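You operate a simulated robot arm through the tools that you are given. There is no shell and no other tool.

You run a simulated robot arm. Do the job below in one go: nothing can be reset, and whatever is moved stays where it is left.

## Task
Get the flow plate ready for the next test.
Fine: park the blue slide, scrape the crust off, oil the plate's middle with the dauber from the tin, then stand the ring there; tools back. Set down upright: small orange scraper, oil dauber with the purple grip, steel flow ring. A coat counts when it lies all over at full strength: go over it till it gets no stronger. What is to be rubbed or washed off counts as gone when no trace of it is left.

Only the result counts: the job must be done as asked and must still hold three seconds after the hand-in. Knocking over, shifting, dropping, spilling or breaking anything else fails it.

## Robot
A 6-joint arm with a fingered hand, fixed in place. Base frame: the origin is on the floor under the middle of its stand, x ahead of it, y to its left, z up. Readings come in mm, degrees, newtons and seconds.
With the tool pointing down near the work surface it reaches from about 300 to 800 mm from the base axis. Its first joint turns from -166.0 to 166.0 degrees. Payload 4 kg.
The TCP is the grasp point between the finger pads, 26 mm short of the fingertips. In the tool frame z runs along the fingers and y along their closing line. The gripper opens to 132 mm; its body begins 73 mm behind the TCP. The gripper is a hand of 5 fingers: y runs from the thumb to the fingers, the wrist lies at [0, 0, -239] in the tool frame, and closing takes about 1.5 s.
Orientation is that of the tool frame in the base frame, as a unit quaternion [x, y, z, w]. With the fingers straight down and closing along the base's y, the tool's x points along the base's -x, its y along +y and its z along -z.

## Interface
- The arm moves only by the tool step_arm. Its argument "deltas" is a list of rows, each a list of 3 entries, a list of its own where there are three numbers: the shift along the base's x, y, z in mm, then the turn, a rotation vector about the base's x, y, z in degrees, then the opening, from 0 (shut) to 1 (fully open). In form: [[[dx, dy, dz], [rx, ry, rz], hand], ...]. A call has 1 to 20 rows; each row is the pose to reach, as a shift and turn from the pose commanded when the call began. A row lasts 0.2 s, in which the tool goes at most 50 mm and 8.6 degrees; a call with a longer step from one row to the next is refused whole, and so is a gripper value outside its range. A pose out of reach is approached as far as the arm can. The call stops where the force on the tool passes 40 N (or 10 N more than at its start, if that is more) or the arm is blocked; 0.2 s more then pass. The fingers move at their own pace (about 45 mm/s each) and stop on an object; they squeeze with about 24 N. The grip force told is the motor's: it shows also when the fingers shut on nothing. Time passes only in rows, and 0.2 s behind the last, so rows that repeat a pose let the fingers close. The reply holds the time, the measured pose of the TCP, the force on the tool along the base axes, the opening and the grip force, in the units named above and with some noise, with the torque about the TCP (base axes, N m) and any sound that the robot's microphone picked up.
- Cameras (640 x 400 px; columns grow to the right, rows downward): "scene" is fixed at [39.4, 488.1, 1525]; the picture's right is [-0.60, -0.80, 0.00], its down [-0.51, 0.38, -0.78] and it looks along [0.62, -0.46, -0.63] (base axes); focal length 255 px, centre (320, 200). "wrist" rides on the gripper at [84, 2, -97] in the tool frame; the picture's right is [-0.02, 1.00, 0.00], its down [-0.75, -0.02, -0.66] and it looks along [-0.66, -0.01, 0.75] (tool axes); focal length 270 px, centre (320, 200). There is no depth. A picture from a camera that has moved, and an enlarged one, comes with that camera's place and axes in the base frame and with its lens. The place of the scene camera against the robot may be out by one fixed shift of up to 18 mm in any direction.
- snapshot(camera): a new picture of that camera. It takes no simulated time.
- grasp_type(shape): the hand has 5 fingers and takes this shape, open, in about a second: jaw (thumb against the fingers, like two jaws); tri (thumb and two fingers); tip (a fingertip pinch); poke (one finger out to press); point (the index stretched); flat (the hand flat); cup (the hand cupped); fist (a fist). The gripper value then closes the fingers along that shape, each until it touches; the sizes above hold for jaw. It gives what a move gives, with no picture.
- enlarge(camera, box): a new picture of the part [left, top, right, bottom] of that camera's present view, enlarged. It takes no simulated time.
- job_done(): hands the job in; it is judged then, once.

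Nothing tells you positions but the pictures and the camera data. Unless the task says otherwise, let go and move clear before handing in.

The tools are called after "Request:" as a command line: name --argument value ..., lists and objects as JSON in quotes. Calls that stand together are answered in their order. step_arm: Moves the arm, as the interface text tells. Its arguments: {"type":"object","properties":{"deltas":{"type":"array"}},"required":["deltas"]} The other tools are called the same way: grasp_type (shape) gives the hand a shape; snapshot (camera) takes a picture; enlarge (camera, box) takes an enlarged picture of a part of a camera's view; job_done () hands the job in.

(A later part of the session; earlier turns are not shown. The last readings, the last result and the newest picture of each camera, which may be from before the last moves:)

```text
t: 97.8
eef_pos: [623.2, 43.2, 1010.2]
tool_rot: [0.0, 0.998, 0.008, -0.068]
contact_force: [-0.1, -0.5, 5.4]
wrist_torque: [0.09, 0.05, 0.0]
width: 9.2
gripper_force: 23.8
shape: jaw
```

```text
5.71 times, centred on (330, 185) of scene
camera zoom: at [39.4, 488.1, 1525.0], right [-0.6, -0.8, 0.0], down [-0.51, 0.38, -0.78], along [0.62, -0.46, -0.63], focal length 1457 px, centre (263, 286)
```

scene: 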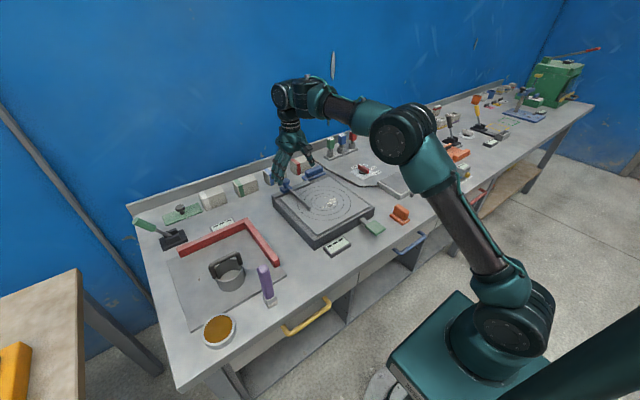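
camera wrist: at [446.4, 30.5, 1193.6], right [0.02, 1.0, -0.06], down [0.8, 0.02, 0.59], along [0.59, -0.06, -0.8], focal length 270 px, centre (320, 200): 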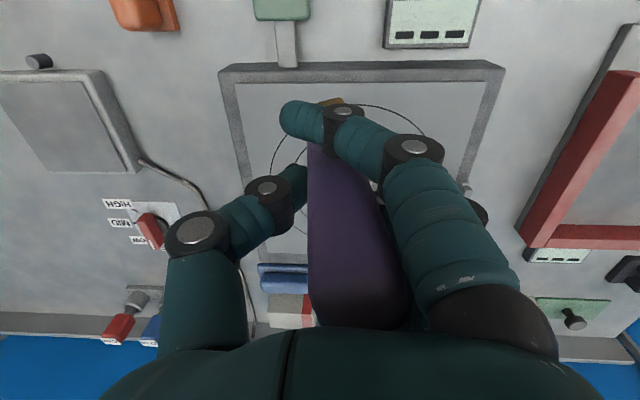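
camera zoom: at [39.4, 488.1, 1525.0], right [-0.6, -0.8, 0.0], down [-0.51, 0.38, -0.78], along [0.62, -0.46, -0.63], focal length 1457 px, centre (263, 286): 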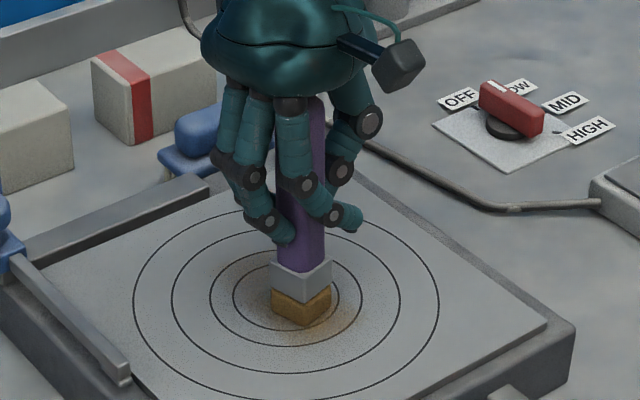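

The pad is on the plate at about 5 N, standing upright. I'll open the hand slowly and let the dauber stand.

Request:
step_arm --deltas '[[[0, 0, -0.3], [0, 0, 0], 0.0], [[0, 0, -0.3], [0, 0, 0], 0.1], [[0, 0, -0.3], [0, 0, 0], 0.2], [[0, 0, -0.3], [0, 0, 0], 0.3], [[0, 0, -0.3], [0, 0, 0], 0.4], [[0, 0, -0.3], [0, 0, 0], 0.5], [[0, 0, -0.3], [0, 0, 0], 0.6], [[0, 0, -0.3], [0, 0, 0], 0.7], [[0, 0, -0.3], [0, 0, 0], 0.8], [[0, 0, -0.3], [0, 0, 0], 0.8]]'

Request:
snapshot --camera "wrist"

Request:
enlarge --camera "scene" --box '[290, 140, 370, 220]'

```text
t: 100.0
eef_pos: [623.7, 43.9, 1009.6]
tool_rot: [0.0, 0.998, 0.008, -0.067]
contact_force: [-0.5, 0.2, -0.8]
wrist_torque: [-0.04, 0.04, -0.02]
width: 105.3
gripper_force: 0.0
shape: jaw
```

```text
taken
camera wrist: at [553.0, 43.1, 1115.9], right [0.02, 1.0, 0.01], down [0.83, -0.02, 0.55], along [0.55, 0.0, -0.83], focal length 270 px, centre (320, 200)
```

wrist: 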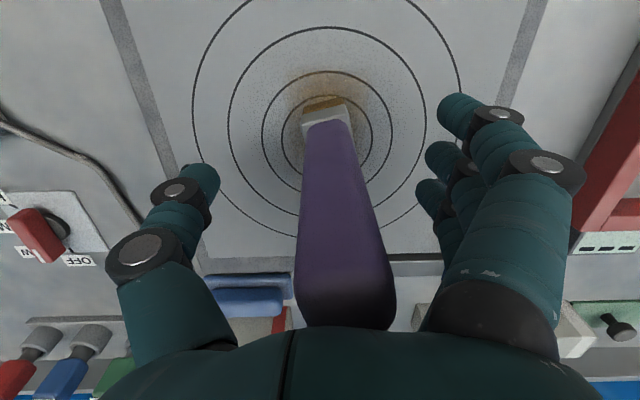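

```text
5.00 times, centred on (330, 180) of scene
camera zoom: at [39.4, 488.1, 1525.0], right [-0.6, -0.8, 0.0], down [-0.51, 0.38, -0.78], along [0.62, -0.46, -0.63], focal length 1275 px, centre (270, 300)
```

zoom: 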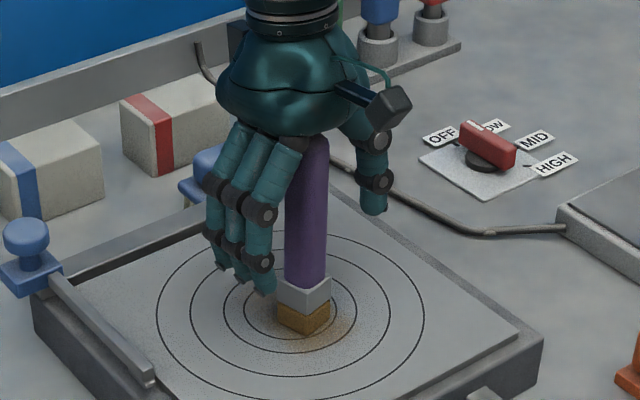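

The dauber stands upright on its own on the plate's middle. I'll rise a little, bring the hand back to vertical and line it up over the dauber.

Request:
step_arm --deltas '[[[0, 0, 15], [0, 0, 0], 1.0], [[0, 0, 30], [0, 0, 0], 1.0], [[0, 2, 40], [-0.5, -4, 0], 1.0], [[-2, 4, 50], [-0.9, -7.7, 0], 1.0], [[-2, 4, 50], [-0.9, -7.7, 0], 1.0]]'

Request:
snapshot --camera "wrist"

```text
t: 101.2
eef_pos: [622.3, 46.1, 1060.2]
tool_rot: [0.001, 1.0, -0.001, 0.0]
contact_force: [-0.2, 0.7, -0.2]
wrist_torque: [0.0, -0.02, 0.0]
width: 131.7
gripper_force: 0.1
shape: jaw
```

```text
taken
camera wrist: at [538.0, 47.6, 1156.7], right [0.02, 1.0, 0.0], down [0.75, -0.01, 0.66], along [0.66, -0.01, -0.75], focal length 270 px, centre (320, 200)
```

wrist: 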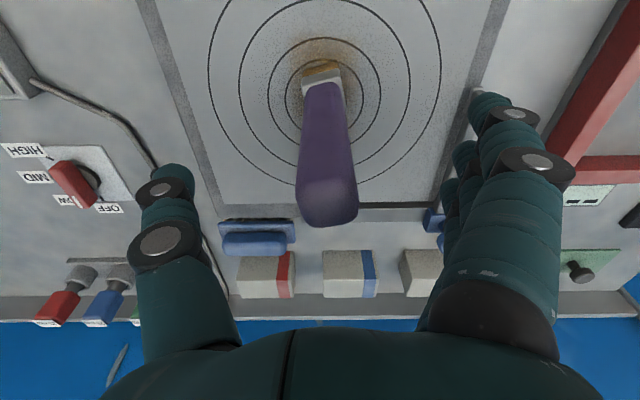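

The dauber stands near (618, 49). Last time the closing fingers pushed it about 6 mm toward +y, so I'll place the hand with that offset and lower until the palm meets its top.

Request:
step_arm --deltas '[[[-4, -2, -10], [0, 0, 0], 1.0], [[-4, -2, -30], [0, 0, 0], 0.9], [[-4, -2, -45], [0, 0, 0], 0.8], [[-4, -2, -52], [0, 0, 0], 0.7], [[-4, -2, -52], [0, 0, 0], 0.7]]'

Request:
snapshot --camera "wrist"

Request:
enlarge --camera "scene" --box '[290, 140, 370, 220]'

```text
t: 102.4
eef_pos: [618.4, 45.1, 1006.9]
tool_rot: [0.0, 1.0, -0.001, 0.0]
contact_force: [0.3, -0.6, 0.1]
wrist_torque: [-0.03, -0.01, 0.0]
width: 92.8
gripper_force: 0.0
shape: jaw
```

```text
taken
camera wrist: at [534.8, 46.5, 1104.2], right [0.02, 1.0, 0.0], down [0.75, -0.01, 0.66], along [0.66, -0.01, -0.75], focal length 270 px, centre (320, 200)
```

wrist: 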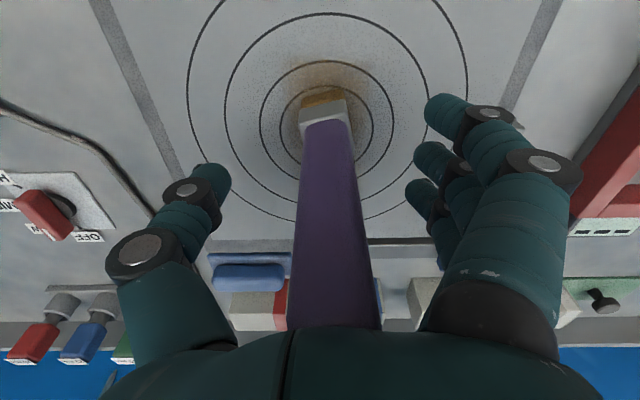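

```text
5.00 times, centred on (330, 180) of scene
camera zoom: at [39.4, 488.1, 1525.0], right [-0.6, -0.8, 0.0], down [-0.51, 0.38, -0.78], along [0.62, -0.46, -0.63], focal length 1275 px, centre (270, 300)
```

zoom: 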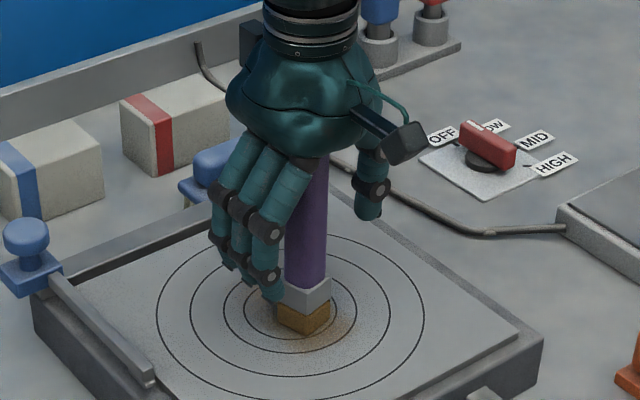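

Request:
step_arm --deltas '[[[0, -2, -2], [0, 0, 0], 0.7], [[0, -2, -4], [0, 0, 0], 0.7], [[0, -2, -6], [0, 0, 0], 0.7], [[0, -2, -8], [0, 0, 0], 0.7]]'

```text
t: 103.4
eef_pos: [617.9, 42.5, 998.1]
tool_rot: [0.001, 1.0, 0.0, 0.001]
contact_force: [1.2, 0.5, 2.6]
wrist_torque: [0.0, 0.05, 0.01]
width: 92.8
gripper_force: 0.1
shape: jaw
```

The palm meets the dauber's top at z 998 as expected. Now I'll close the fingers slowly.

Request:
step_arm --deltas '[[[0, 0, -0.4], [0, 0, 0], 0.6], [[0, 0, -0.4], [0, 0, 0], 0.5], [[0, 0, -0.4], [0, 0, 0], 0.4], [[0, 0, -0.4], [0, 0, 0], 0.3], [[0, 0, -0.4], [0, 0, 0], 0.2], [[0, 0, -0.4], [0, 0, 0], 0.1], [[0, 0, -0.4], [0, 0, 0], 0.0], [[0, 0, -0.4], [0, 0, 0], 0.0], [[0, 0, -0.4], [0, 0, 0], 0.0], [[0, 0, -0.4], [0, 0, 0], 0.0]]'

Request:
snapshot --camera "wrist"

Request:
enlarge --camera "scene" --box '[300, 150, 360, 220]'

```text
t: 105.6
eef_pos: [616.0, 43.1, 998.3]
tool_rot: [0.001, 1.0, -0.001, 0.0]
contact_force: [0.3, -3.0, 6.8]
wrist_torque: [-0.14, -0.09, -0.03]
width: 6.2
gripper_force: 24.1
shape: jaw
```

```text
taken
camera wrist: at [533.5, 44.0, 1095.8], right [0.02, 1.0, 0.0], down [0.75, -0.01, 0.66], along [0.66, -0.01, -0.75], focal length 270 px, centre (320, 200)
```

wrist: 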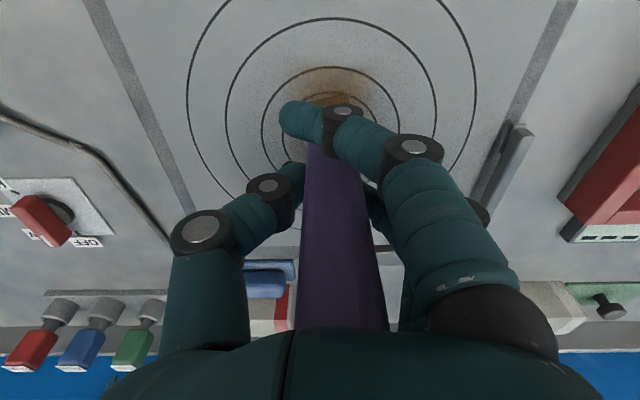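

```text
5.71 times, centred on (330, 185) of scene
camera zoom: at [39.4, 488.1, 1525.0], right [-0.6, -0.8, 0.0], down [-0.51, 0.38, -0.78], along [0.62, -0.46, -0.63], focal length 1457 px, centre (263, 286)
```

zoom: 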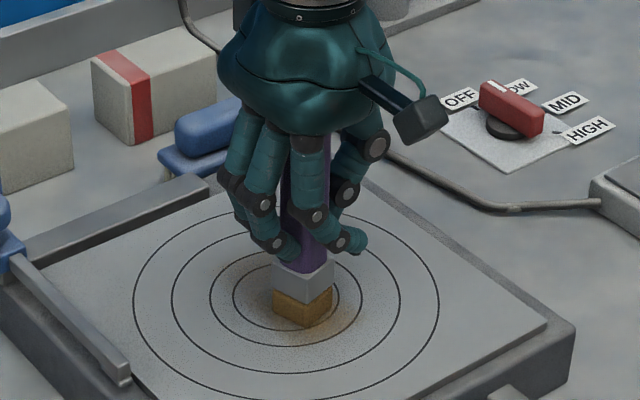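

The deeper grip holds the dauber upright, with the palm on its top and about 7 N on the pad. I'll stroke back and forth and check that it stays upright.

Request:
step_arm --deltas '[[[8, 1, 0], [0, 0, 0], 0.0], [[16, 2, 0], [0, 0, 0], 0.0], [[24, 2, 0], [0, 0, 0], 0.0], [[32, 2, 0], [0, 0, 0], 0.0], [[24, 2, 0], [0, 0, 0], 0.0], [[16, 2, 0], [0, 0, 0], 0.0], [[8, 2, 0], [0, 0, 0], 0.0], [[0, 2, 0], [0, 0, 0], 0.0], [[-8, 2, 0], [0, 0, 0], 0.0], [[-16, 2, 0], [0, 0, 0], 0.0]]'

Request:
snapshot --camera "wrist"

Request:
enlarge --camera "scene" --box '[300, 150, 360, 220]'

```text
t: 107.8
eef_pos: [601.0, 44.7, 999.3]
tool_rot: [0.0, 1.0, 0.0, 0.0]
contact_force: [0.8, -1.4, 3.8]
wrist_torque: [-0.06, -0.07, -0.02]
width: 5.7
gripper_force: 24.1
shape: jaw
```

```text
taken
camera wrist: at [517.0, 46.4, 1096.0], right [0.02, 1.0, 0.0], down [0.75, -0.01, 0.66], along [0.66, -0.01, -0.75], focal length 270 px, centre (320, 200)
```

wrist: 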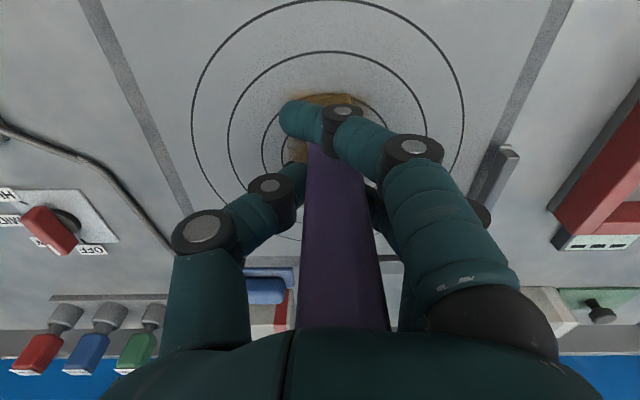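

```text
5.71 times, centred on (330, 185) of scene
camera zoom: at [39.4, 488.1, 1525.0], right [-0.6, -0.8, 0.0], down [-0.51, 0.38, -0.78], along [0.62, -0.46, -0.63], focal length 1457 px, centre (263, 286)
```

zoom: 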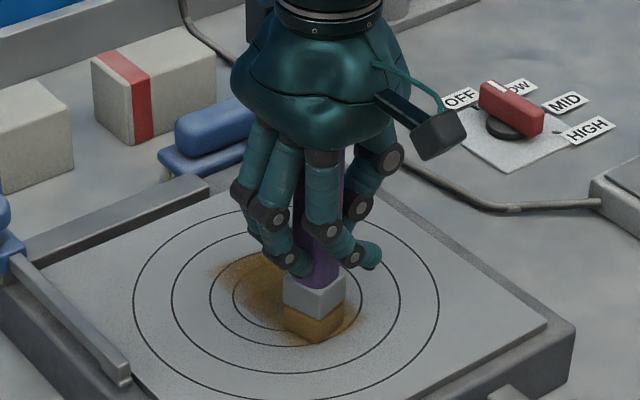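

The dauber stays upright and the stroke now lies much darker. I'll work across the middle in overlapping lanes.

Request:
step_arm --deltas '[[[0, -6, -0.2], [0, 0, 0], 0.0], [[0, -12, -0.2], [0, 0, 0], 0.0], [[10, -12, -0.2], [0, 0, 0], 0.0], [[20, -12, -0.2], [0, 0, 0], 0.0], [[30, -12, -0.2], [0, 0, 0], 0.0], [[40, -12, -0.2], [0, 0, 0], 0.0], [[50, -12, -0.2], [0, 0, 0], 0.0], [[50, -18, -0.2], [0, 0, 0], 0.0], [[48, -25, -0.2], [0, 0, 0], 0.0], [[38, -25, -0.2], [0, 0, 0], 0.0], [[28, -25, -0.2], [0, 0, 0], 0.0], [[18, -25, -0.2], [0, 0, 0], 0.0], [[8, -25, -0.2], [0, 0, 0], 0.0], [[0, -25, -0.2], [0, 0, 0], 0.0]]'

Request:
enlarge --camera "scene" --box '[300, 150, 360, 220]'

Request:
snapshot --camera "wrist"

```text
t: 110.8
eef_pos: [601.6, 21.1, 998.5]
tool_rot: [0.001, 1.0, 0.0, 0.0]
contact_force: [7.8, 1.5, 28.5]
wrist_torque: [-0.2, -0.23, 0.05]
width: 5.2
gripper_force: 24.5
shape: jaw
```

```text
5.71 times, centred on (330, 185) of scene
camera zoom: at [39.4, 488.1, 1525.0], right [-0.6, -0.8, 0.0], down [-0.51, 0.38, -0.78], along [0.62, -0.46, -0.63], focal length 1457 px, centre (263, 286)
```

zoom: 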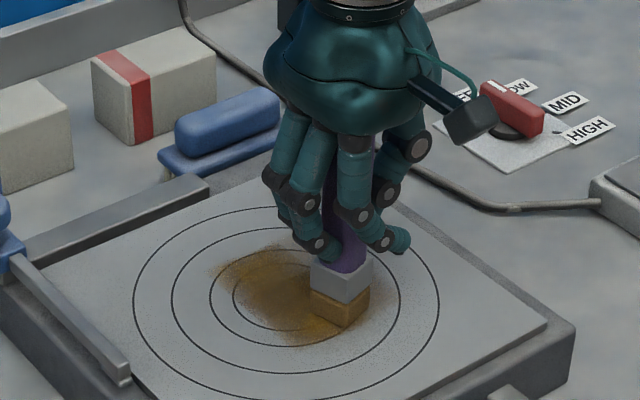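

```text
taken
camera wrist: at [518.2, 22.0, 1095.2], right [0.02, 1.0, 0.0], down [0.75, -0.01, 0.66], along [0.66, -0.01, -0.75], focal length 270 px, centre (320, 200)
```

wrist: 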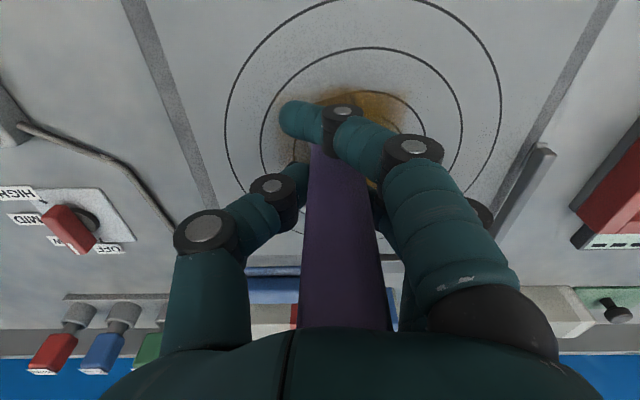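

The force climbed to 28 N in that lane, so I'll ease up by 0.7 mm and continue with lanes on the other side.

Request:
step_arm --deltas '[[[0, 0, 0.7], [0, 0, 0], 0.0], [[2, 10, 0.7], [0, 0, 0], 0.0], [[2, 20, 0.7], [0, 0, 0], 0.0], [[2, 30, 0.7], [0, 0, 0], 0.0], [[2, 38, 0.7], [0, 0, 0], 0.0], [[12, 38, 0.7], [0, 0, 0], 0.0], [[22, 38, 0.7], [0, 0, 0], 0.0], [[32, 38, 0.7], [0, 0, 0], 0.0], [[42, 38, 0.7], [0, 0, 0], 0.0], [[50, 38, 0.7], [0, 0, 0], 0.0], [[50, 45, 0.7], [0, 0, 0], 0.0], [[48, 51, 0.7], [0, 0, 0], 0.0], [[38, 51, 0.7], [0, 0, 0], 0.0], [[28, 51, 0.7], [0, 0, 0], 0.0], [[18, 51, 0.7], [0, 0, 0], 0.0], [[8, 51, 0.7], [0, 0, 0], 0.0], [[0, 51, 0.7], [0, 0, 0], 0.0]]'

Request:
enlarge --camera "scene" --box '[300, 150, 360, 220]'

Request:
snapshot --camera "wrist"

```text
t: 114.4
eef_pos: [599.7, 71.0, 1000.0]
tool_rot: [0.0, 1.0, -0.001, -0.001]
contact_force: [-0.4, -0.1, 0.1]
wrist_torque: [-0.03, 0.0, 0.01]
width: 5.3
gripper_force: 24.1
shape: jaw
```

```text
5.71 times, centred on (330, 185) of scene
camera zoom: at [39.4, 488.1, 1525.0], right [-0.6, -0.8, 0.0], down [-0.51, 0.38, -0.78], along [0.62, -0.46, -0.63], focal length 1457 px, centre (263, 286)
```

zoom: 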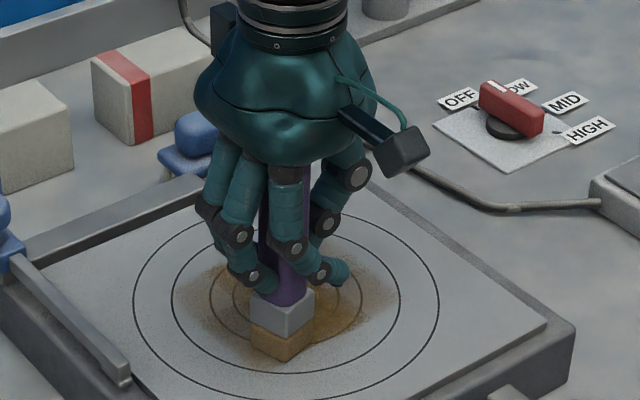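

```text
taken
camera wrist: at [515.9, 72.5, 1096.4], right [0.02, 1.0, 0.0], down [0.75, -0.01, 0.66], along [0.66, -0.01, -0.75], focal length 270 px, centre (320, 200)
```

wrist: 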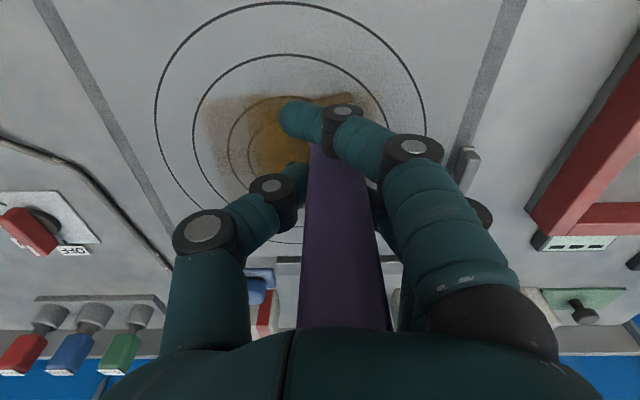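

The hand floats at almost no force here. I'll lift off for a moment and look at the coat and the pad.

Request:
step_arm --deltas '[[[0, 0, 5], [0, 0, 0], 0.0], [[-10, 0, 25], [0, 0, 0], 0.0], [[-30, 0, 45], [0, 0, 0], 0.0], [[-60, 10, 60], [0, 0, 0], 0.0], [[-90, 20, 60], [0, 0, 0], 0.0], [[-90, 20, 60], [0, 0, 0], 0.0]]'

Request:
enlarge --camera "scene" --box '[304, 180, 352, 210]'

Request:
enlarge --camera "scene" --box '[270, 150, 380, 230]'

Request:
snapshot --camera "wrist"

```text
t: 115.8
eef_pos: [510.4, 90.0, 1061.0]
tool_rot: [0.0, 1.0, 0.0, 0.0]
contact_force: [0.4, -0.3, -1.3]
wrist_torque: [-0.01, -0.02, 0.02]
width: 5.3
gripper_force: 24.3
shape: jaw
```

```text
13.33 times, centred on (328, 195) of scene
camera zoom: at [39.4, 488.1, 1525.0], right [-0.6, -0.8, 0.0], down [-0.51, 0.38, -0.78], along [0.62, -0.46, -0.63], focal length 3399 px, centre (213, 267)
```

zoom: 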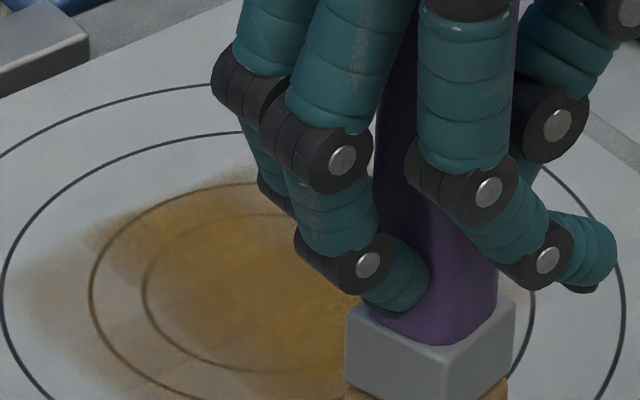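

```text
5.00 times, centred on (325, 190) of scene
camera zoom: at [39.4, 488.1, 1525.0], right [-0.6, -0.8, 0.0], down [-0.51, 0.38, -0.78], along [0.62, -0.46, -0.63], focal length 1275 px, centre (295, 250)
```

zoom: 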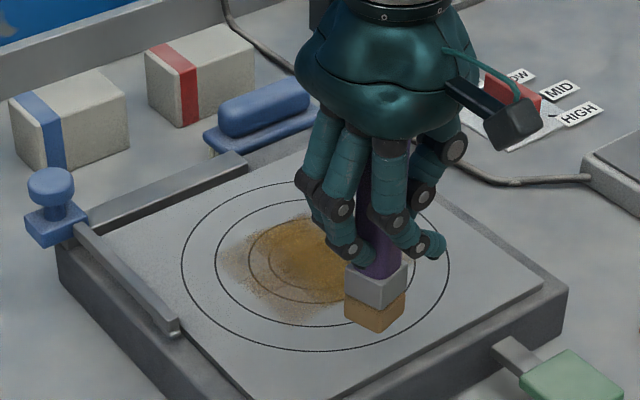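

```text
taken
camera wrist: at [426.0, 91.0, 1157.6], right [0.02, 1.0, 0.0], down [0.75, -0.01, 0.66], along [0.66, -0.01, -0.75], focal length 270 px, centre (320, 200)
```

wrist: 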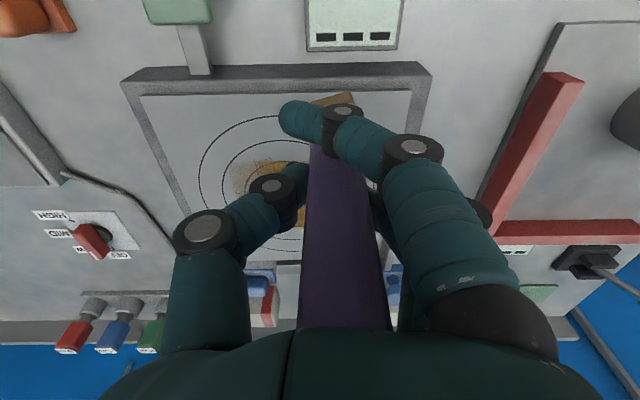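

The coat is dark in the centre but still uneven toward the rim of the middle, and the pad has paled. I'll go back to the tin for more oil, which also clears the view.

Request:
step_arm --deltas '[[[-8, 40, 15], [0, 0, 0], 0.0], [[-15, 85, 30], [0, 0, 0], 0.0], [[-22, 130, 30], [0, 0, 0], 0.0], [[-30, 175, 30], [0, 0, 0], 0.0], [[-37, 220, 30], [0, 0, 0], 0.0], [[-44, 265, 30], [0, 0, 0], 0.0], [[-52, 310, 30], [0, 0, 0], 0.0], [[-60, 355, 30], [0, 0, 0], 0.0], [[-67, 395, 30], [0, 0, 0], 0.0], [[-74, 429, 30], [0, 0, 0], 0.0], [[-74, 429, 0], [0, 0, 0], 0.0], [[-74, 429, -35], [0, 0, 0], 0.0], [[-74, 429, -60], [0, 0, 0], 0.0], [[-74, 429, -80], [0, 0, 0], 0.0], [[-74, 429, -80], [0, 0, 0], 0.0]]'

Request:
enlarge --camera "scene" --box '[304, 180, 352, 210]'

Request:
enlarge --camera "scene" --box '[190, 280, 250, 350]'

Request:
snapshot --camera "wrist"

```text
t: 119.0
eef_pos: [438.1, 519.7, 978.5]
tool_rot: [0.0, 1.0, -0.001, 0.0]
contact_force: [-0.3, 0.7, -1.4]
wrist_torque: [0.04, -0.03, 0.03]
width: 5.2
gripper_force: 23.9
shape: jaw
```

```text
13.33 times, centred on (328, 195) of scene
camera zoom: at [39.4, 488.1, 1525.0], right [-0.6, -0.8, 0.0], down [-0.51, 0.38, -0.78], along [0.62, -0.46, -0.63], focal length 3399 px, centre (213, 267)
```

zoom: 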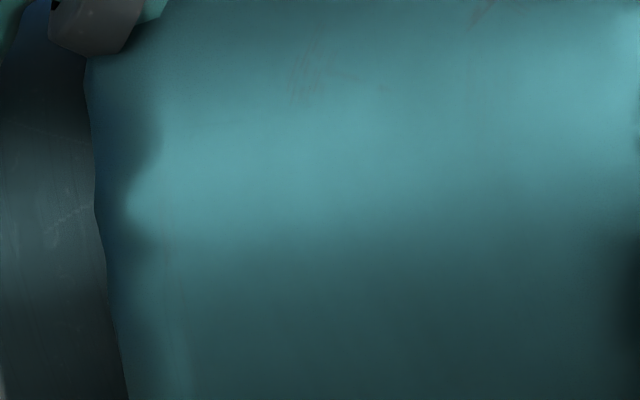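

```text
5.71 times, centred on (220, 315) of scene
camera zoom: at [39.4, 488.1, 1525.0], right [-0.6, -0.8, 0.0], down [-0.51, 0.38, -0.78], along [0.62, -0.46, -0.63], focal length 1457 px, centre (891, -457)
```

zoom: 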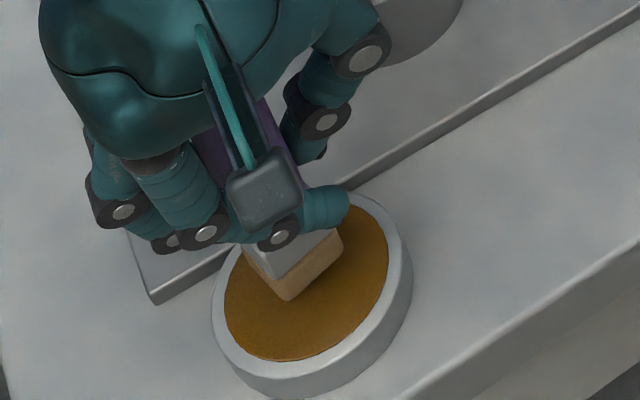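

```text
taken
camera wrist: at [354.6, 521.2, 1074.9], right [0.02, 1.0, 0.0], down [0.75, -0.01, 0.66], along [0.66, -0.01, -0.75], focal length 270 px, centre (320, 200)
```

wrist: 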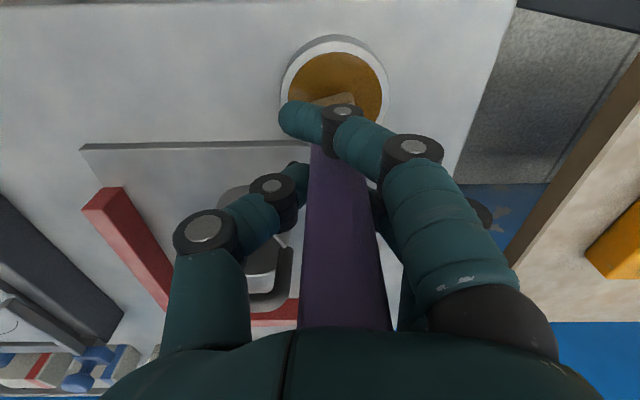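

The pad hangs centred over the tin and has paled to tan. I'll lower it gently onto the oil.

Request:
step_arm --deltas '[[[3, -1, -5], [0, 0, 0], 0.0], [[4, -1, -10], [0, 0, 0], 0.0], [[4, -1, -14], [0, 0, 0], 0.0], [[4, -1, -16], [0, 0, 0], 0.0]]'

Request:
step_arm --deltas '[[[0, 0, -1], [0, 0, 0], 0.0], [[0, 0, -2], [0, 0, 0], 0.0], [[0, 0, -3], [0, 0, 0], 0.0]]'

Request:
enlarge --camera "scene" --box '[190, 280, 250, 350]'

```text
t: 120.0
eef_pos: [442.3, 520.7, 963.6]
tool_rot: [0.0, 1.0, 0.0, 0.0]
contact_force: [0.4, -0.2, 2.3]
wrist_torque: [-0.05, -0.08, 0.0]
width: 5.3
gripper_force: 23.8
shape: jaw
```

```text
t: 120.8
eef_pos: [441.6, 520.0, 962.6]
tool_rot: [0.0, 1.0, 0.001, 0.001]
contact_force: [1.4, -1.5, 22.6]
wrist_torque: [-0.23, -0.03, -0.02]
width: 5.4
gripper_force: 23.9
shape: jaw
```

```text
5.71 times, centred on (220, 315) of scene
camera zoom: at [39.4, 488.1, 1525.0], right [-0.6, -0.8, 0.0], down [-0.51, 0.38, -0.78], along [0.62, -0.46, -0.63], focal length 1457 px, centre (891, -457)
```

zoom: 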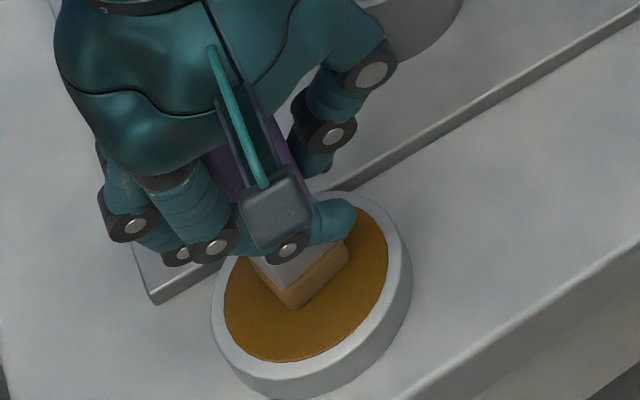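

Request:
step_arm --deltas '[[[0, 0, 0.5], [0, 0, 0], 0.0], [[0, 0, 0.5], [0, 0, 0], 0.0], [[0, 0, 0.5], [0, 0, 0], 0.0], [[0, 0, 5], [0, 0, 0], 0.0], [[0, 0, 15], [0, 0, 0], 0.0], [[0, 0, 35], [0, 0, 0], 0.0], [[0, 0, 70], [0, 0, 0], 0.0], [[0, 0, 110], [0, 0, 0], 0.0], [[0, 0, 127], [0, 0, 0], 0.0], [[15, -43, 127], [0, 0, 0], 0.0], [[30, -86, 127], [0, 0, 0], 0.0], [[45, -129, 127], [0, 0, 0], 0.0], [[45, -129, 127], [0, 0, 0], 0.0]]'

Request:
snapshot --camera "scene"

Request:
enlarge --camera "scene" --box '[304, 180, 352, 210]'

Request:
enlarge --camera "scene" --box '[190, 220, 290, 350]'

```text
t: 123.6
eef_pos: [485.5, 388.6, 1087.9]
tool_rot: [0.0, 1.0, 0.0, -0.001]
contact_force: [0.6, -1.1, -1.0]
wrist_torque: [-0.01, -0.03, 0.01]
width: 5.4
gripper_force: 24.0
shape: jaw
```

```text
taken
```

scene: 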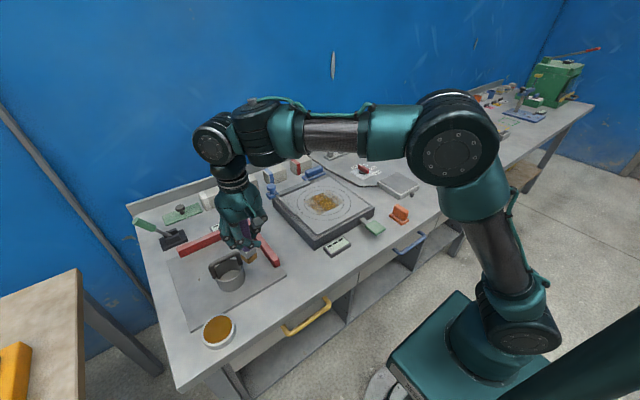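

```text
13.33 times, centred on (328, 195) of scene
camera zoom: at [39.4, 488.1, 1525.0], right [-0.6, -0.8, 0.0], down [-0.51, 0.38, -0.78], along [0.62, -0.46, -0.63], focal length 3399 px, centre (213, 267)
```

zoom: 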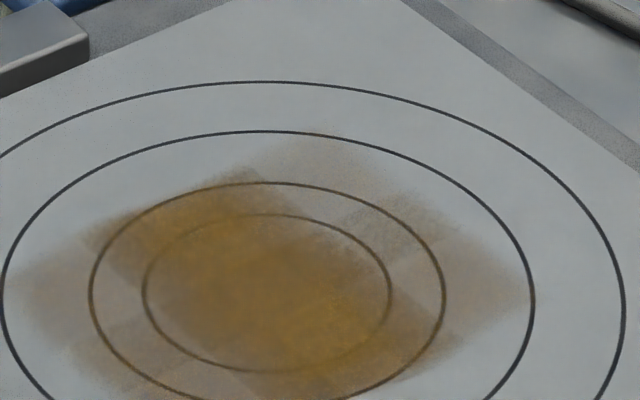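

```text
3.08 times, centred on (240, 285) of scene
camera zoom: at [39.4, 488.1, 1525.0], right [-0.6, -0.8, 0.0], down [-0.51, 0.38, -0.78], along [0.62, -0.46, -0.63], focal length 784 px, centre (566, -62)
```

zoom: 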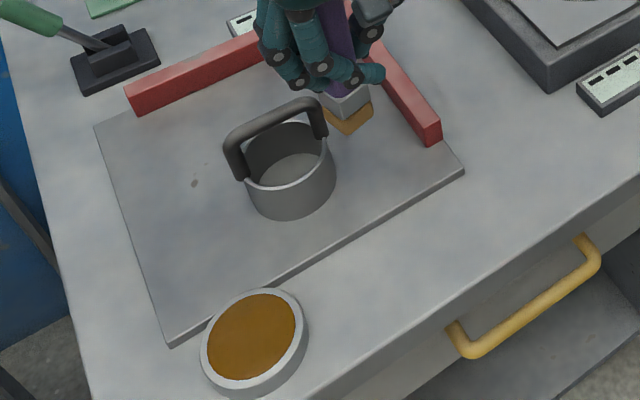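

The tin sits undisturbed and the pad is loaded again. The coat is strong along the middle swath but weaker to both sides, so I'll go back and work the whole middle in closer lanes.

Request:
step_arm --deltas '[[[12, -43, 0], [0, 0, 0], 0.0], [[24, -86, 0], [0, 0, 0], 0.0], [[36, -129, 0], [0, 0, 0], 0.0], [[48, -172, 0], [0, 0, 0], 0.0], [[60, -215, 0], [0, 0, 0], 0.0], [[72, -258, 0], [0, 0, 0], 0.0], [[84, -301, 0], [0, 0, 0], 0.0], [[96, -344, 0], [0, 0, 0], 0.0], [[106, -376, 0], [0, 0, 0], 0.0], [[106, -376, -30], [0, 0, 0], 0.0], [[106, -376, -60], [0, 0, 0], 0.0], [[106, -376, -80], [0, 0, 0], 0.0], [[106, -376, -86], [0, 0, 0], 0.0], [[106, -376, -86], [0, 0, 0], 0.0]]'

Request:
step_arm --deltas '[[[0, 0, -1], [0, 0, 0], 0.0], [[0, 0, -2], [0, 0, 0], 0.0], [[0, 0, -2.5], [0, 0, 0], 0.0]]'

```text
t: 126.6
eef_pos: [593.6, 15.7, 1000.6]
tool_rot: [0.0, 1.0, -0.001, 0.0]
contact_force: [-0.2, 0.9, -1.5]
wrist_torque: [0.01, -0.02, 0.0]
width: 5.3
gripper_force: 24.1
shape: jaw
```

```text
t: 127.4
eef_pos: [591.6, 15.9, 1000.2]
tool_rot: [0.001, 1.0, -0.001, 0.0]
contact_force: [-0.6, -0.3, 6.0]
wrist_torque: [-0.02, -0.06, -0.02]
width: 5.5
gripper_force: 23.6
shape: jaw
```

Request:
step_arm --deltas '[[[13, -4, 0], [0, 0, 0], 0.0], [[26, -4, 0], [0, 0, 0], 0.0], [[39, -4, 0], [0, 0, 0], 0.0], [[52, -4, 0], [0, 0, 0], 0.0], [[66, -4, 0], [0, 0, 0], 0.0], [[66, 7, 0], [0, 0, 0], 0.0], [[53, 7, 0], [0, 0, 0], 0.0], [[40, 7, 0], [0, 0, 0], 0.0], [[27, 7, 0], [0, 0, 0], 0.0], [[14, 7, 0], [0, 0, 0], 0.0], [[0, 7, 0], [0, 0, 0], 0.0], [[0, 18, 0], [0, 0, 0], 0.0], [[13, 18, 0], [0, 0, 0], 0.0], [[26, 18, 0], [0, 0, 0], 0.0], [[39, 18, 0], [0, 0, 0], 0.0], [[52, 18, 0], [0, 0, 0], 0.0], [[66, 18, 0], [0, 0, 0], 0.0]]'

Request:
enlarge --camera "scene" --box '[300, 150, 360, 220]'

Request:
snapshot --camera "wrist"

```text
t: 131.0
eef_pos: [659.3, 33.5, 999.8]
tool_rot: [0.0, 1.0, -0.001, 0.0]
contact_force: [-1.1, 0.1, 1.6]
wrist_torque: [-0.06, 0.07, 0.01]
width: 4.9
gripper_force: 24.2
shape: jaw
```

```text
5.71 times, centred on (330, 185) of scene
camera zoom: at [39.4, 488.1, 1525.0], right [-0.6, -0.8, 0.0], down [-0.51, 0.38, -0.78], along [0.62, -0.46, -0.63], focal length 1457 px, centre (263, 286)
```

zoom: 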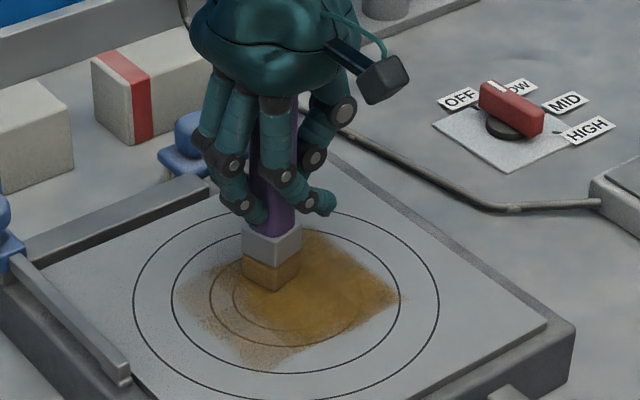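

```text
taken
camera wrist: at [575.3, 34.8, 1096.4], right [0.02, 1.0, 0.0], down [0.75, -0.01, 0.66], along [0.66, -0.01, -0.75], focal length 270 px, centre (320, 200)
```

wrist: 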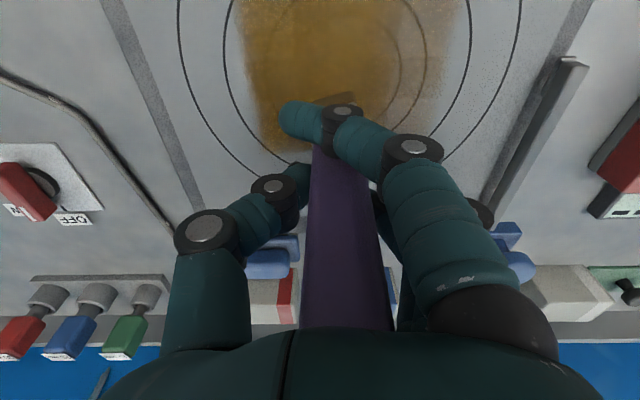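

The right half is well covered now. I'll carry on with the lanes toward +y, pressing a touch more.

Request:
step_arm --deltas '[[[0, 11, -0.3], [0, 0, 0], 0.0], [[-13, 11, -0.3], [0, 0, 0], 0.0], [[-26, 11, -0.3], [0, 0, 0], 0.0], [[-39, 11, -0.3], [0, 0, 0], 0.0], [[-52, 11, -0.3], [0, 0, 0], 0.0], [[-66, 11, -0.3], [0, 0, 0], 0.0], [[-66, 22, -0.3], [0, 0, 0], 0.0], [[-53, 22, -0.3], [0, 0, 0], 0.0], [[-40, 22, -0.3], [0, 0, 0], 0.0], [[-27, 22, -0.3], [0, 0, 0], 0.0], [[-14, 22, -0.3], [0, 0, 0], 0.0], [[0, 22, -0.3], [0, 0, 0], 0.0], [[0, 33, -0.3], [0, 0, 0], 0.0], [[-13, 33, -0.3], [0, 0, 0], 0.0], [[-26, 33, -0.3], [0, 0, 0], 0.0], [[-39, 33, -0.3], [0, 0, 0], 0.0], [[-52, 33, -0.3], [0, 0, 0], 0.0], [[-66, 33, -0.3], [0, 0, 0], 0.0]]'

Request:
enlarge --camera "scene" --box '[300, 150, 360, 220]'

Request:
snapshot --camera "wrist"

```text
t: 134.8
eef_pos: [592.4, 66.3, 998.1]
tool_rot: [0.0, 1.0, 0.001, 0.002]
contact_force: [6.7, 0.0, 30.5]
wrist_torque: [-0.17, -0.46, 0.03]
width: 5.9
gripper_force: 24.5
shape: jaw
```

```text
5.71 times, centred on (330, 185) of scene
camera zoom: at [39.4, 488.1, 1525.0], right [-0.6, -0.8, 0.0], down [-0.51, 0.38, -0.78], along [0.62, -0.46, -0.63], focal length 1457 px, centre (263, 286)
```

zoom: 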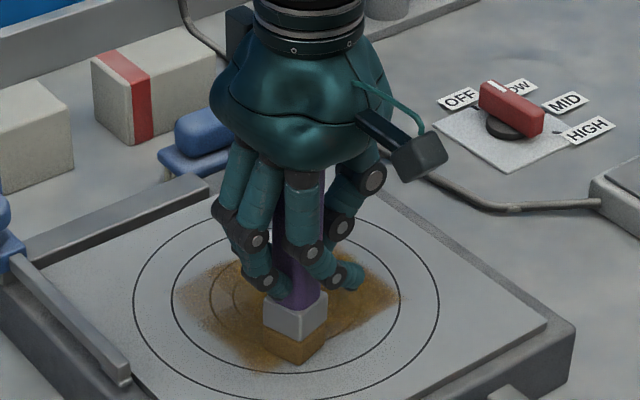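

```text
taken
camera wrist: at [508.6, 67.0, 1095.1], right [0.02, 1.0, 0.0], down [0.75, -0.01, 0.66], along [0.66, -0.01, -0.75], focal length 270 px, centre (320, 200)
```

wrist: 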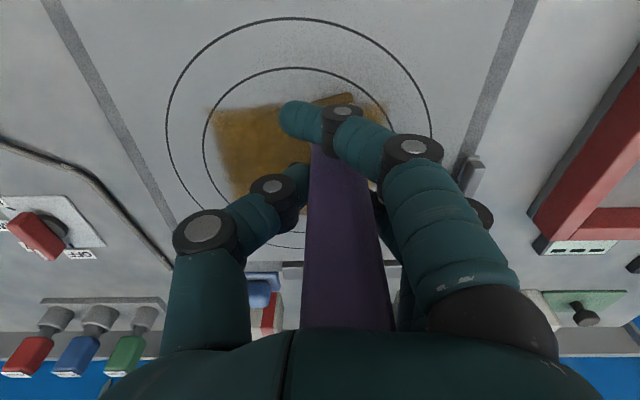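

Force is at 30 N at this end, so I'll ease up and do the last lane, then lift for a look.

Request:
step_arm --deltas '[[[0, 0, 0.8], [0, 0, 0], 0.0], [[0, 9, 0.8], [0, 0, 0], 0.0], [[13, 9, 0.6], [0, 0, 0], 0.0], [[26, 9, 0.4], [0, 0, 0], 0.0], [[39, 9, 0.2], [0, 0, 0], 0.0], [[52, 9, 0.0], [0, 0, 0], 0.0], [[66, 9, 0.0], [0, 0, 0], 0.0], [[66, 3, 0.0], [0, 0, 0], 0.0], [[53, 3, 0.0], [0, 0, 0], 0.0], [[40, 3, 0.2], [0, 0, 0], 0.0], [[27, 3, 0.4], [0, 0, 0], 0.0], [[14, 3, 0.6], [0, 0, 0], 0.0], [[0, 3, 0.8], [0, 0, 0], 0.0], [[0, 3, 8], [0, 0, 0], 0.0], [[0, 23, 30], [0, 0, 0], 0.0], [[-10, 58, 50], [0, 0, 0], 0.0], [[-30, 98, 60], [0, 0, 0], 0.0], [[-50, 138, 70], [0, 0, 0], 0.0], [[-50, 138, 70], [0, 0, 0], 0.0]]'

Request:
enlarge --camera "scene" --box '[304, 180, 352, 210]'

Request:
enlarge --camera "scene" --box '[240, 140, 380, 240]'

Request:
snapshot --camera "wrist"

```text
t: 138.8
eef_pos: [542.7, 202.6, 1067.5]
tool_rot: [0.0, 1.0, -0.001, 0.0]
contact_force: [0.0, 0.4, -1.4]
wrist_torque: [-0.01, 0.01, 0.03]
width: 5.3
gripper_force: 23.9
shape: jaw
```

```text
13.33 times, centred on (328, 195) of scene
camera zoom: at [39.4, 488.1, 1525.0], right [-0.6, -0.8, 0.0], down [-0.51, 0.38, -0.78], along [0.62, -0.46, -0.63], focal length 3399 px, centre (213, 267)
```

zoom: 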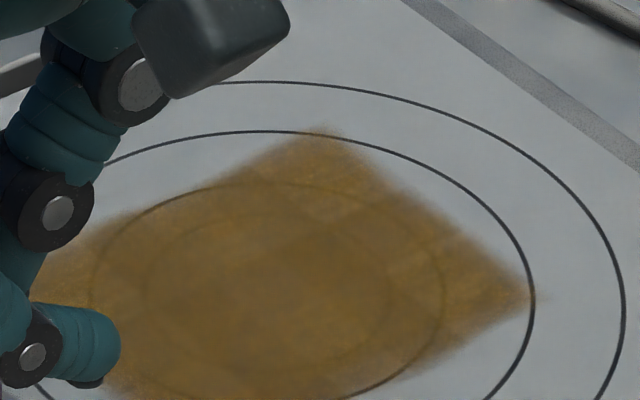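

```text
4.00 times, centred on (310, 190) of scene
camera zoom: at [39.4, 488.1, 1525.0], right [-0.6, -0.8, 0.0], down [-0.51, 0.38, -0.78], along [0.62, -0.46, -0.63], focal length 1020 px, centre (360, 240)
```

zoom: 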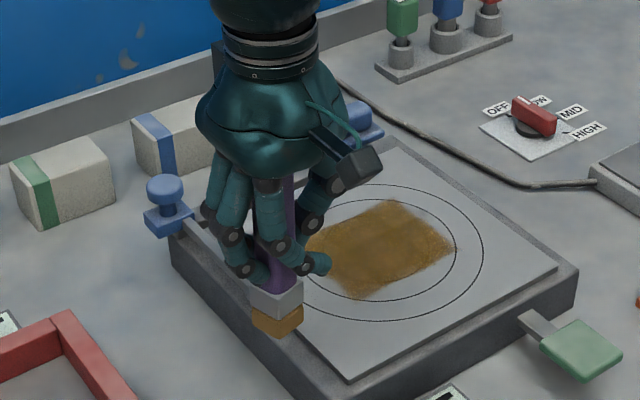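

```text
taken
camera wrist: at [458.8, 203.9, 1165.1], right [0.02, 1.0, 0.0], down [0.75, -0.01, 0.66], along [0.66, -0.01, -0.75], focal length 270 px, centre (320, 200)
```

wrist: 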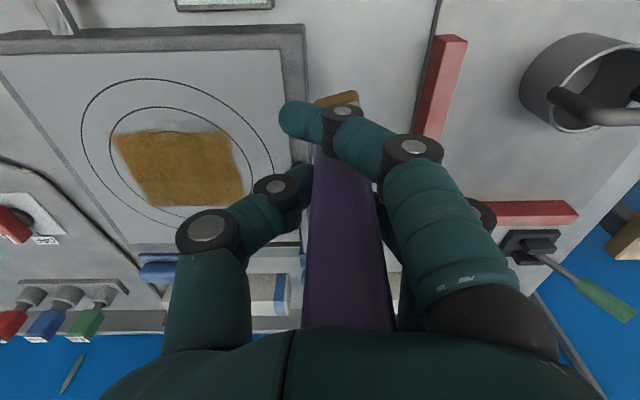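

The coat now covers the inner two circles almost evenly. I'll reload the pad once more and go over it again to bring it fully up to strength.

Request:
step_arm --deltas '[[[-14, 45, 10], [0, 0, 0], 0.0], [[-28, 90, 20], [0, 0, 0], 0.0], [[-42, 135, 20], [0, 0, 0], 0.0], [[-56, 180, 20], [0, 0, 0], 0.0], [[-70, 225, 20], [0, 0, 0], 0.0], [[-84, 270, 20], [0, 0, 0], 0.0], [[-101, 317, 20], [0, 0, 0], 0.0], [[-101, 317, -20], [0, 0, 0], 0.0], [[-101, 317, -60], [0, 0, 0], 0.0], [[-101, 317, -85], [0, 0, 0], 0.0], [[-101, 317, -85], [0, 0, 0], 0.0]]'

Request:
snapshot --camera "wrist"

Request:
enlarge --camera "scene" --box '[190, 280, 250, 350]'

```text
t: 141.2
eef_pos: [441.6, 524.1, 981.4]
tool_rot: [0.0, 1.0, 0.0, 0.001]
contact_force: [1.0, -0.6, -2.1]
wrist_torque: [0.0, 0.02, -0.02]
width: 4.8
gripper_force: 24.1
shape: jaw
```

```text
taken
camera wrist: at [357.9, 524.3, 1078.9], right [0.02, 1.0, 0.0], down [0.75, -0.01, 0.66], along [0.66, -0.01, -0.75], focal length 270 px, centre (320, 200)
```

wrist: 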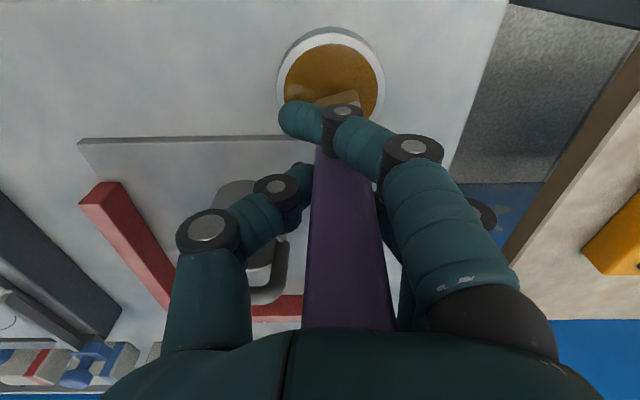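

```text
5.71 times, centred on (220, 315) of scene
camera zoom: at [39.4, 488.1, 1525.0], right [-0.6, -0.8, 0.0], down [-0.51, 0.38, -0.78], along [0.62, -0.46, -0.63], focal length 1457 px, centre (891, -457)
```

zoom: 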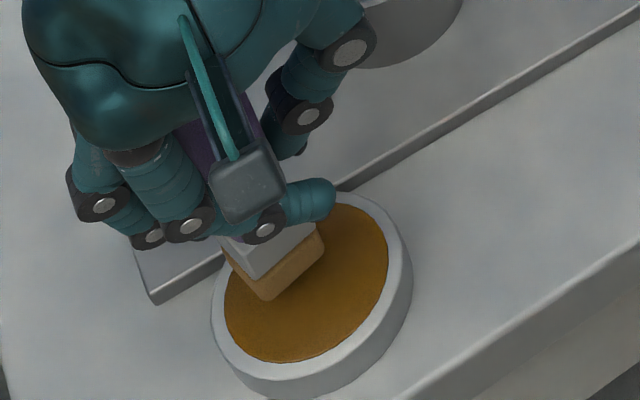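

Request:
step_arm --deltas '[[[0, -4, -5], [0, 0, 0], 0.0], [[0, -4, -10], [0, 0, 0], 0.0], [[0, -4, -15], [0, 0, 0], 0.0], [[0, -4, -17], [0, 0, 0], 0.0]]'

Request:
step_arm --deltas '[[[0, 0, -1], [0, 0, 0], 0.0], [[0, 0, -2], [0, 0, 0], 0.0], [[0, 0, -2], [0, 0, 0], 0.0]]'

```text
t: 142.2
eef_pos: [440.7, 516.8, 966.6]
tool_rot: [0.001, 1.0, -0.001, -0.001]
contact_force: [0.0, 0.0, -0.5]
wrist_torque: [-0.04, 0.0, 0.01]
width: 5.0
gripper_force: 24.3
shape: jaw
```

```text
t: 143.0
eef_pos: [442.4, 518.4, 964.2]
tool_rot: [0.001, 1.0, -0.001, -0.001]
contact_force: [0.4, 0.0, -1.5]
wrist_torque: [-0.06, 0.01, -0.02]
width: 4.8
gripper_force: 23.9
shape: jaw
```

Request:
step_arm --deltas '[[[0, 0, -1], [0, 0, 0], 0.0], [[0, 0, -2], [0, 0, 0], 0.0], [[0, 0, -2.5], [0, 0, 0], 0.0]]'

Request:
enlarge --camera "scene" --box '[190, 280, 250, 350]'

```text
t: 143.8
eef_pos: [442.9, 516.5, 962.6]
tool_rot: [0.0, 1.0, 0.001, 0.001]
contact_force: [-0.3, 1.3, 16.0]
wrist_torque: [0.16, -0.09, 0.04]
width: 5.0
gripper_force: 24.0
shape: jaw
```

```text
5.71 times, centred on (220, 315) of scene
camera zoom: at [39.4, 488.1, 1525.0], right [-0.6, -0.8, 0.0], down [-0.51, 0.38, -0.78], along [0.62, -0.46, -0.63], focal length 1457 px, centre (891, -457)
```

zoom: 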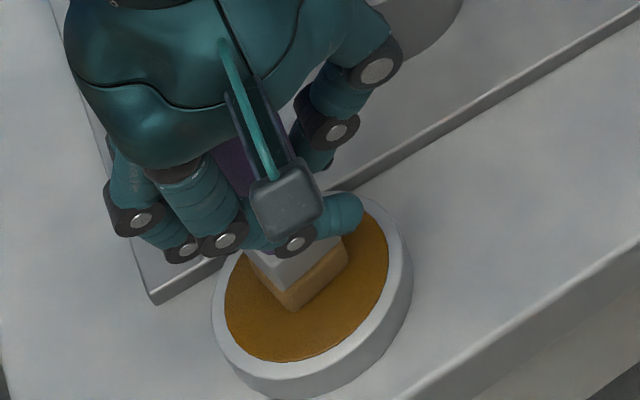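

The pad is loaded again. I'll lift it out and head back to the plate.

Request:
step_arm --deltas '[[[0, 0, 0.5], [0, 0, 0], 0.0], [[0, 0, 5], [0, 0, 0], 0.0], [[0, 0, 20], [0, 0, 0], 0.0], [[0, 0, 50], [0, 0, 0], 0.0], [[0, 0, 90], [0, 0, 0], 0.0], [[0, 0, 120], [0, 0, 0], 0.0], [[12, -43, 120], [0, 0, 0], 0.0], [[24, -86, 120], [0, 0, 0], 0.0], [[36, -129, 120], [0, 0, 0], 0.0], [[48, -172, 120], [0, 0, 0], 0.0], [[60, -215, 120], [0, 0, 0], 0.0], [[72, -258, 120], [0, 0, 0], 0.0], [[84, -301, 120], [0, 0, 0], 0.0], [[96, -344, 120], [0, 0, 0], 0.0], [[108, -387, 120], [0, 0, 0], 0.0], [[120, -430, 120], [0, 0, 0], 0.0], [[132, -473, 120], [0, 0, 0], 0.0], [[146, -508, 120], [0, 0, 0], 0.0], [[146, -508, 120], [0, 0, 0], 0.0]]'

Request:
enlarge --camera "scene" --box '[280, 120, 400, 230]'

```text
t: 147.8
eef_pos: [584.9, 5.2, 1081.6]
tool_rot: [0.0, 1.0, 0.0, 0.0]
contact_force: [-0.3, 0.5, -0.8]
wrist_torque: [0.02, 0.0, -0.02]
width: 5.1
gripper_force: 24.2
shape: jaw
```

```text
3.64 times, centred on (340, 175) of scene
camera zoom: at [39.4, 488.1, 1525.0], right [-0.6, -0.8, 0.0], down [-0.51, 0.38, -0.78], along [0.62, -0.46, -0.63], focal length 927 px, centre (247, 291)
```

zoom: 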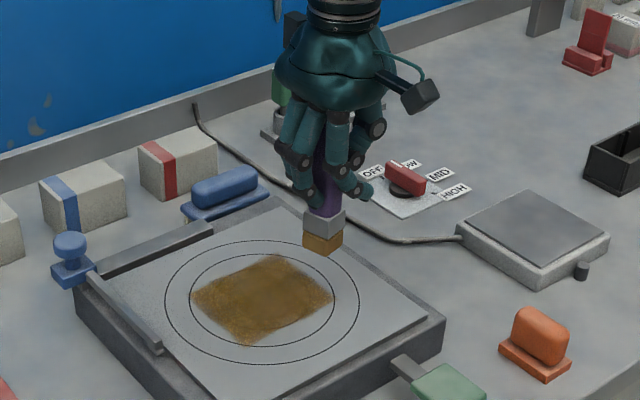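

The coat reads as an even square over the inner two circles, centred well on the rings. I'll go over it all once more with the fresh load.

Request:
step_arm --deltas '[[[4, 4, -30], [0, 0, 0], 0.0], [[4, 4, -60], [0, 0, 0], 0.0], [[4, 4, -76], [0, 0, 0], 0.0], [[4, 4, -80], [0, 0, 0], 0.0], [[4, 4, -80], [0, 0, 0], 0.0]]'

Request:
step_arm --deltas '[[[0, 0, -1], [0, 0, 0], 0.0], [[0, 0, -1.5], [0, 0, 0], 0.0], [[0, 0, -1.5], [0, 0, 0], 0.0]]'

```text
t: 149.0
eef_pos: [589.5, 12.4, 1000.2]
tool_rot: [0.0, 1.0, -0.001, 0.0]
contact_force: [-0.8, -0.3, 1.4]
wrist_torque: [-0.02, -0.07, -0.03]
width: 4.9
gripper_force: 23.8
shape: jaw
```

```text
t: 149.8
eef_pos: [590.3, 11.4, 998.9]
tool_rot: [0.0, 1.0, -0.001, 0.0]
contact_force: [-1.6, 0.8, 8.8]
wrist_torque: [0.04, 0.06, -0.01]
width: 5.0
gripper_force: 23.7
shape: jaw
```

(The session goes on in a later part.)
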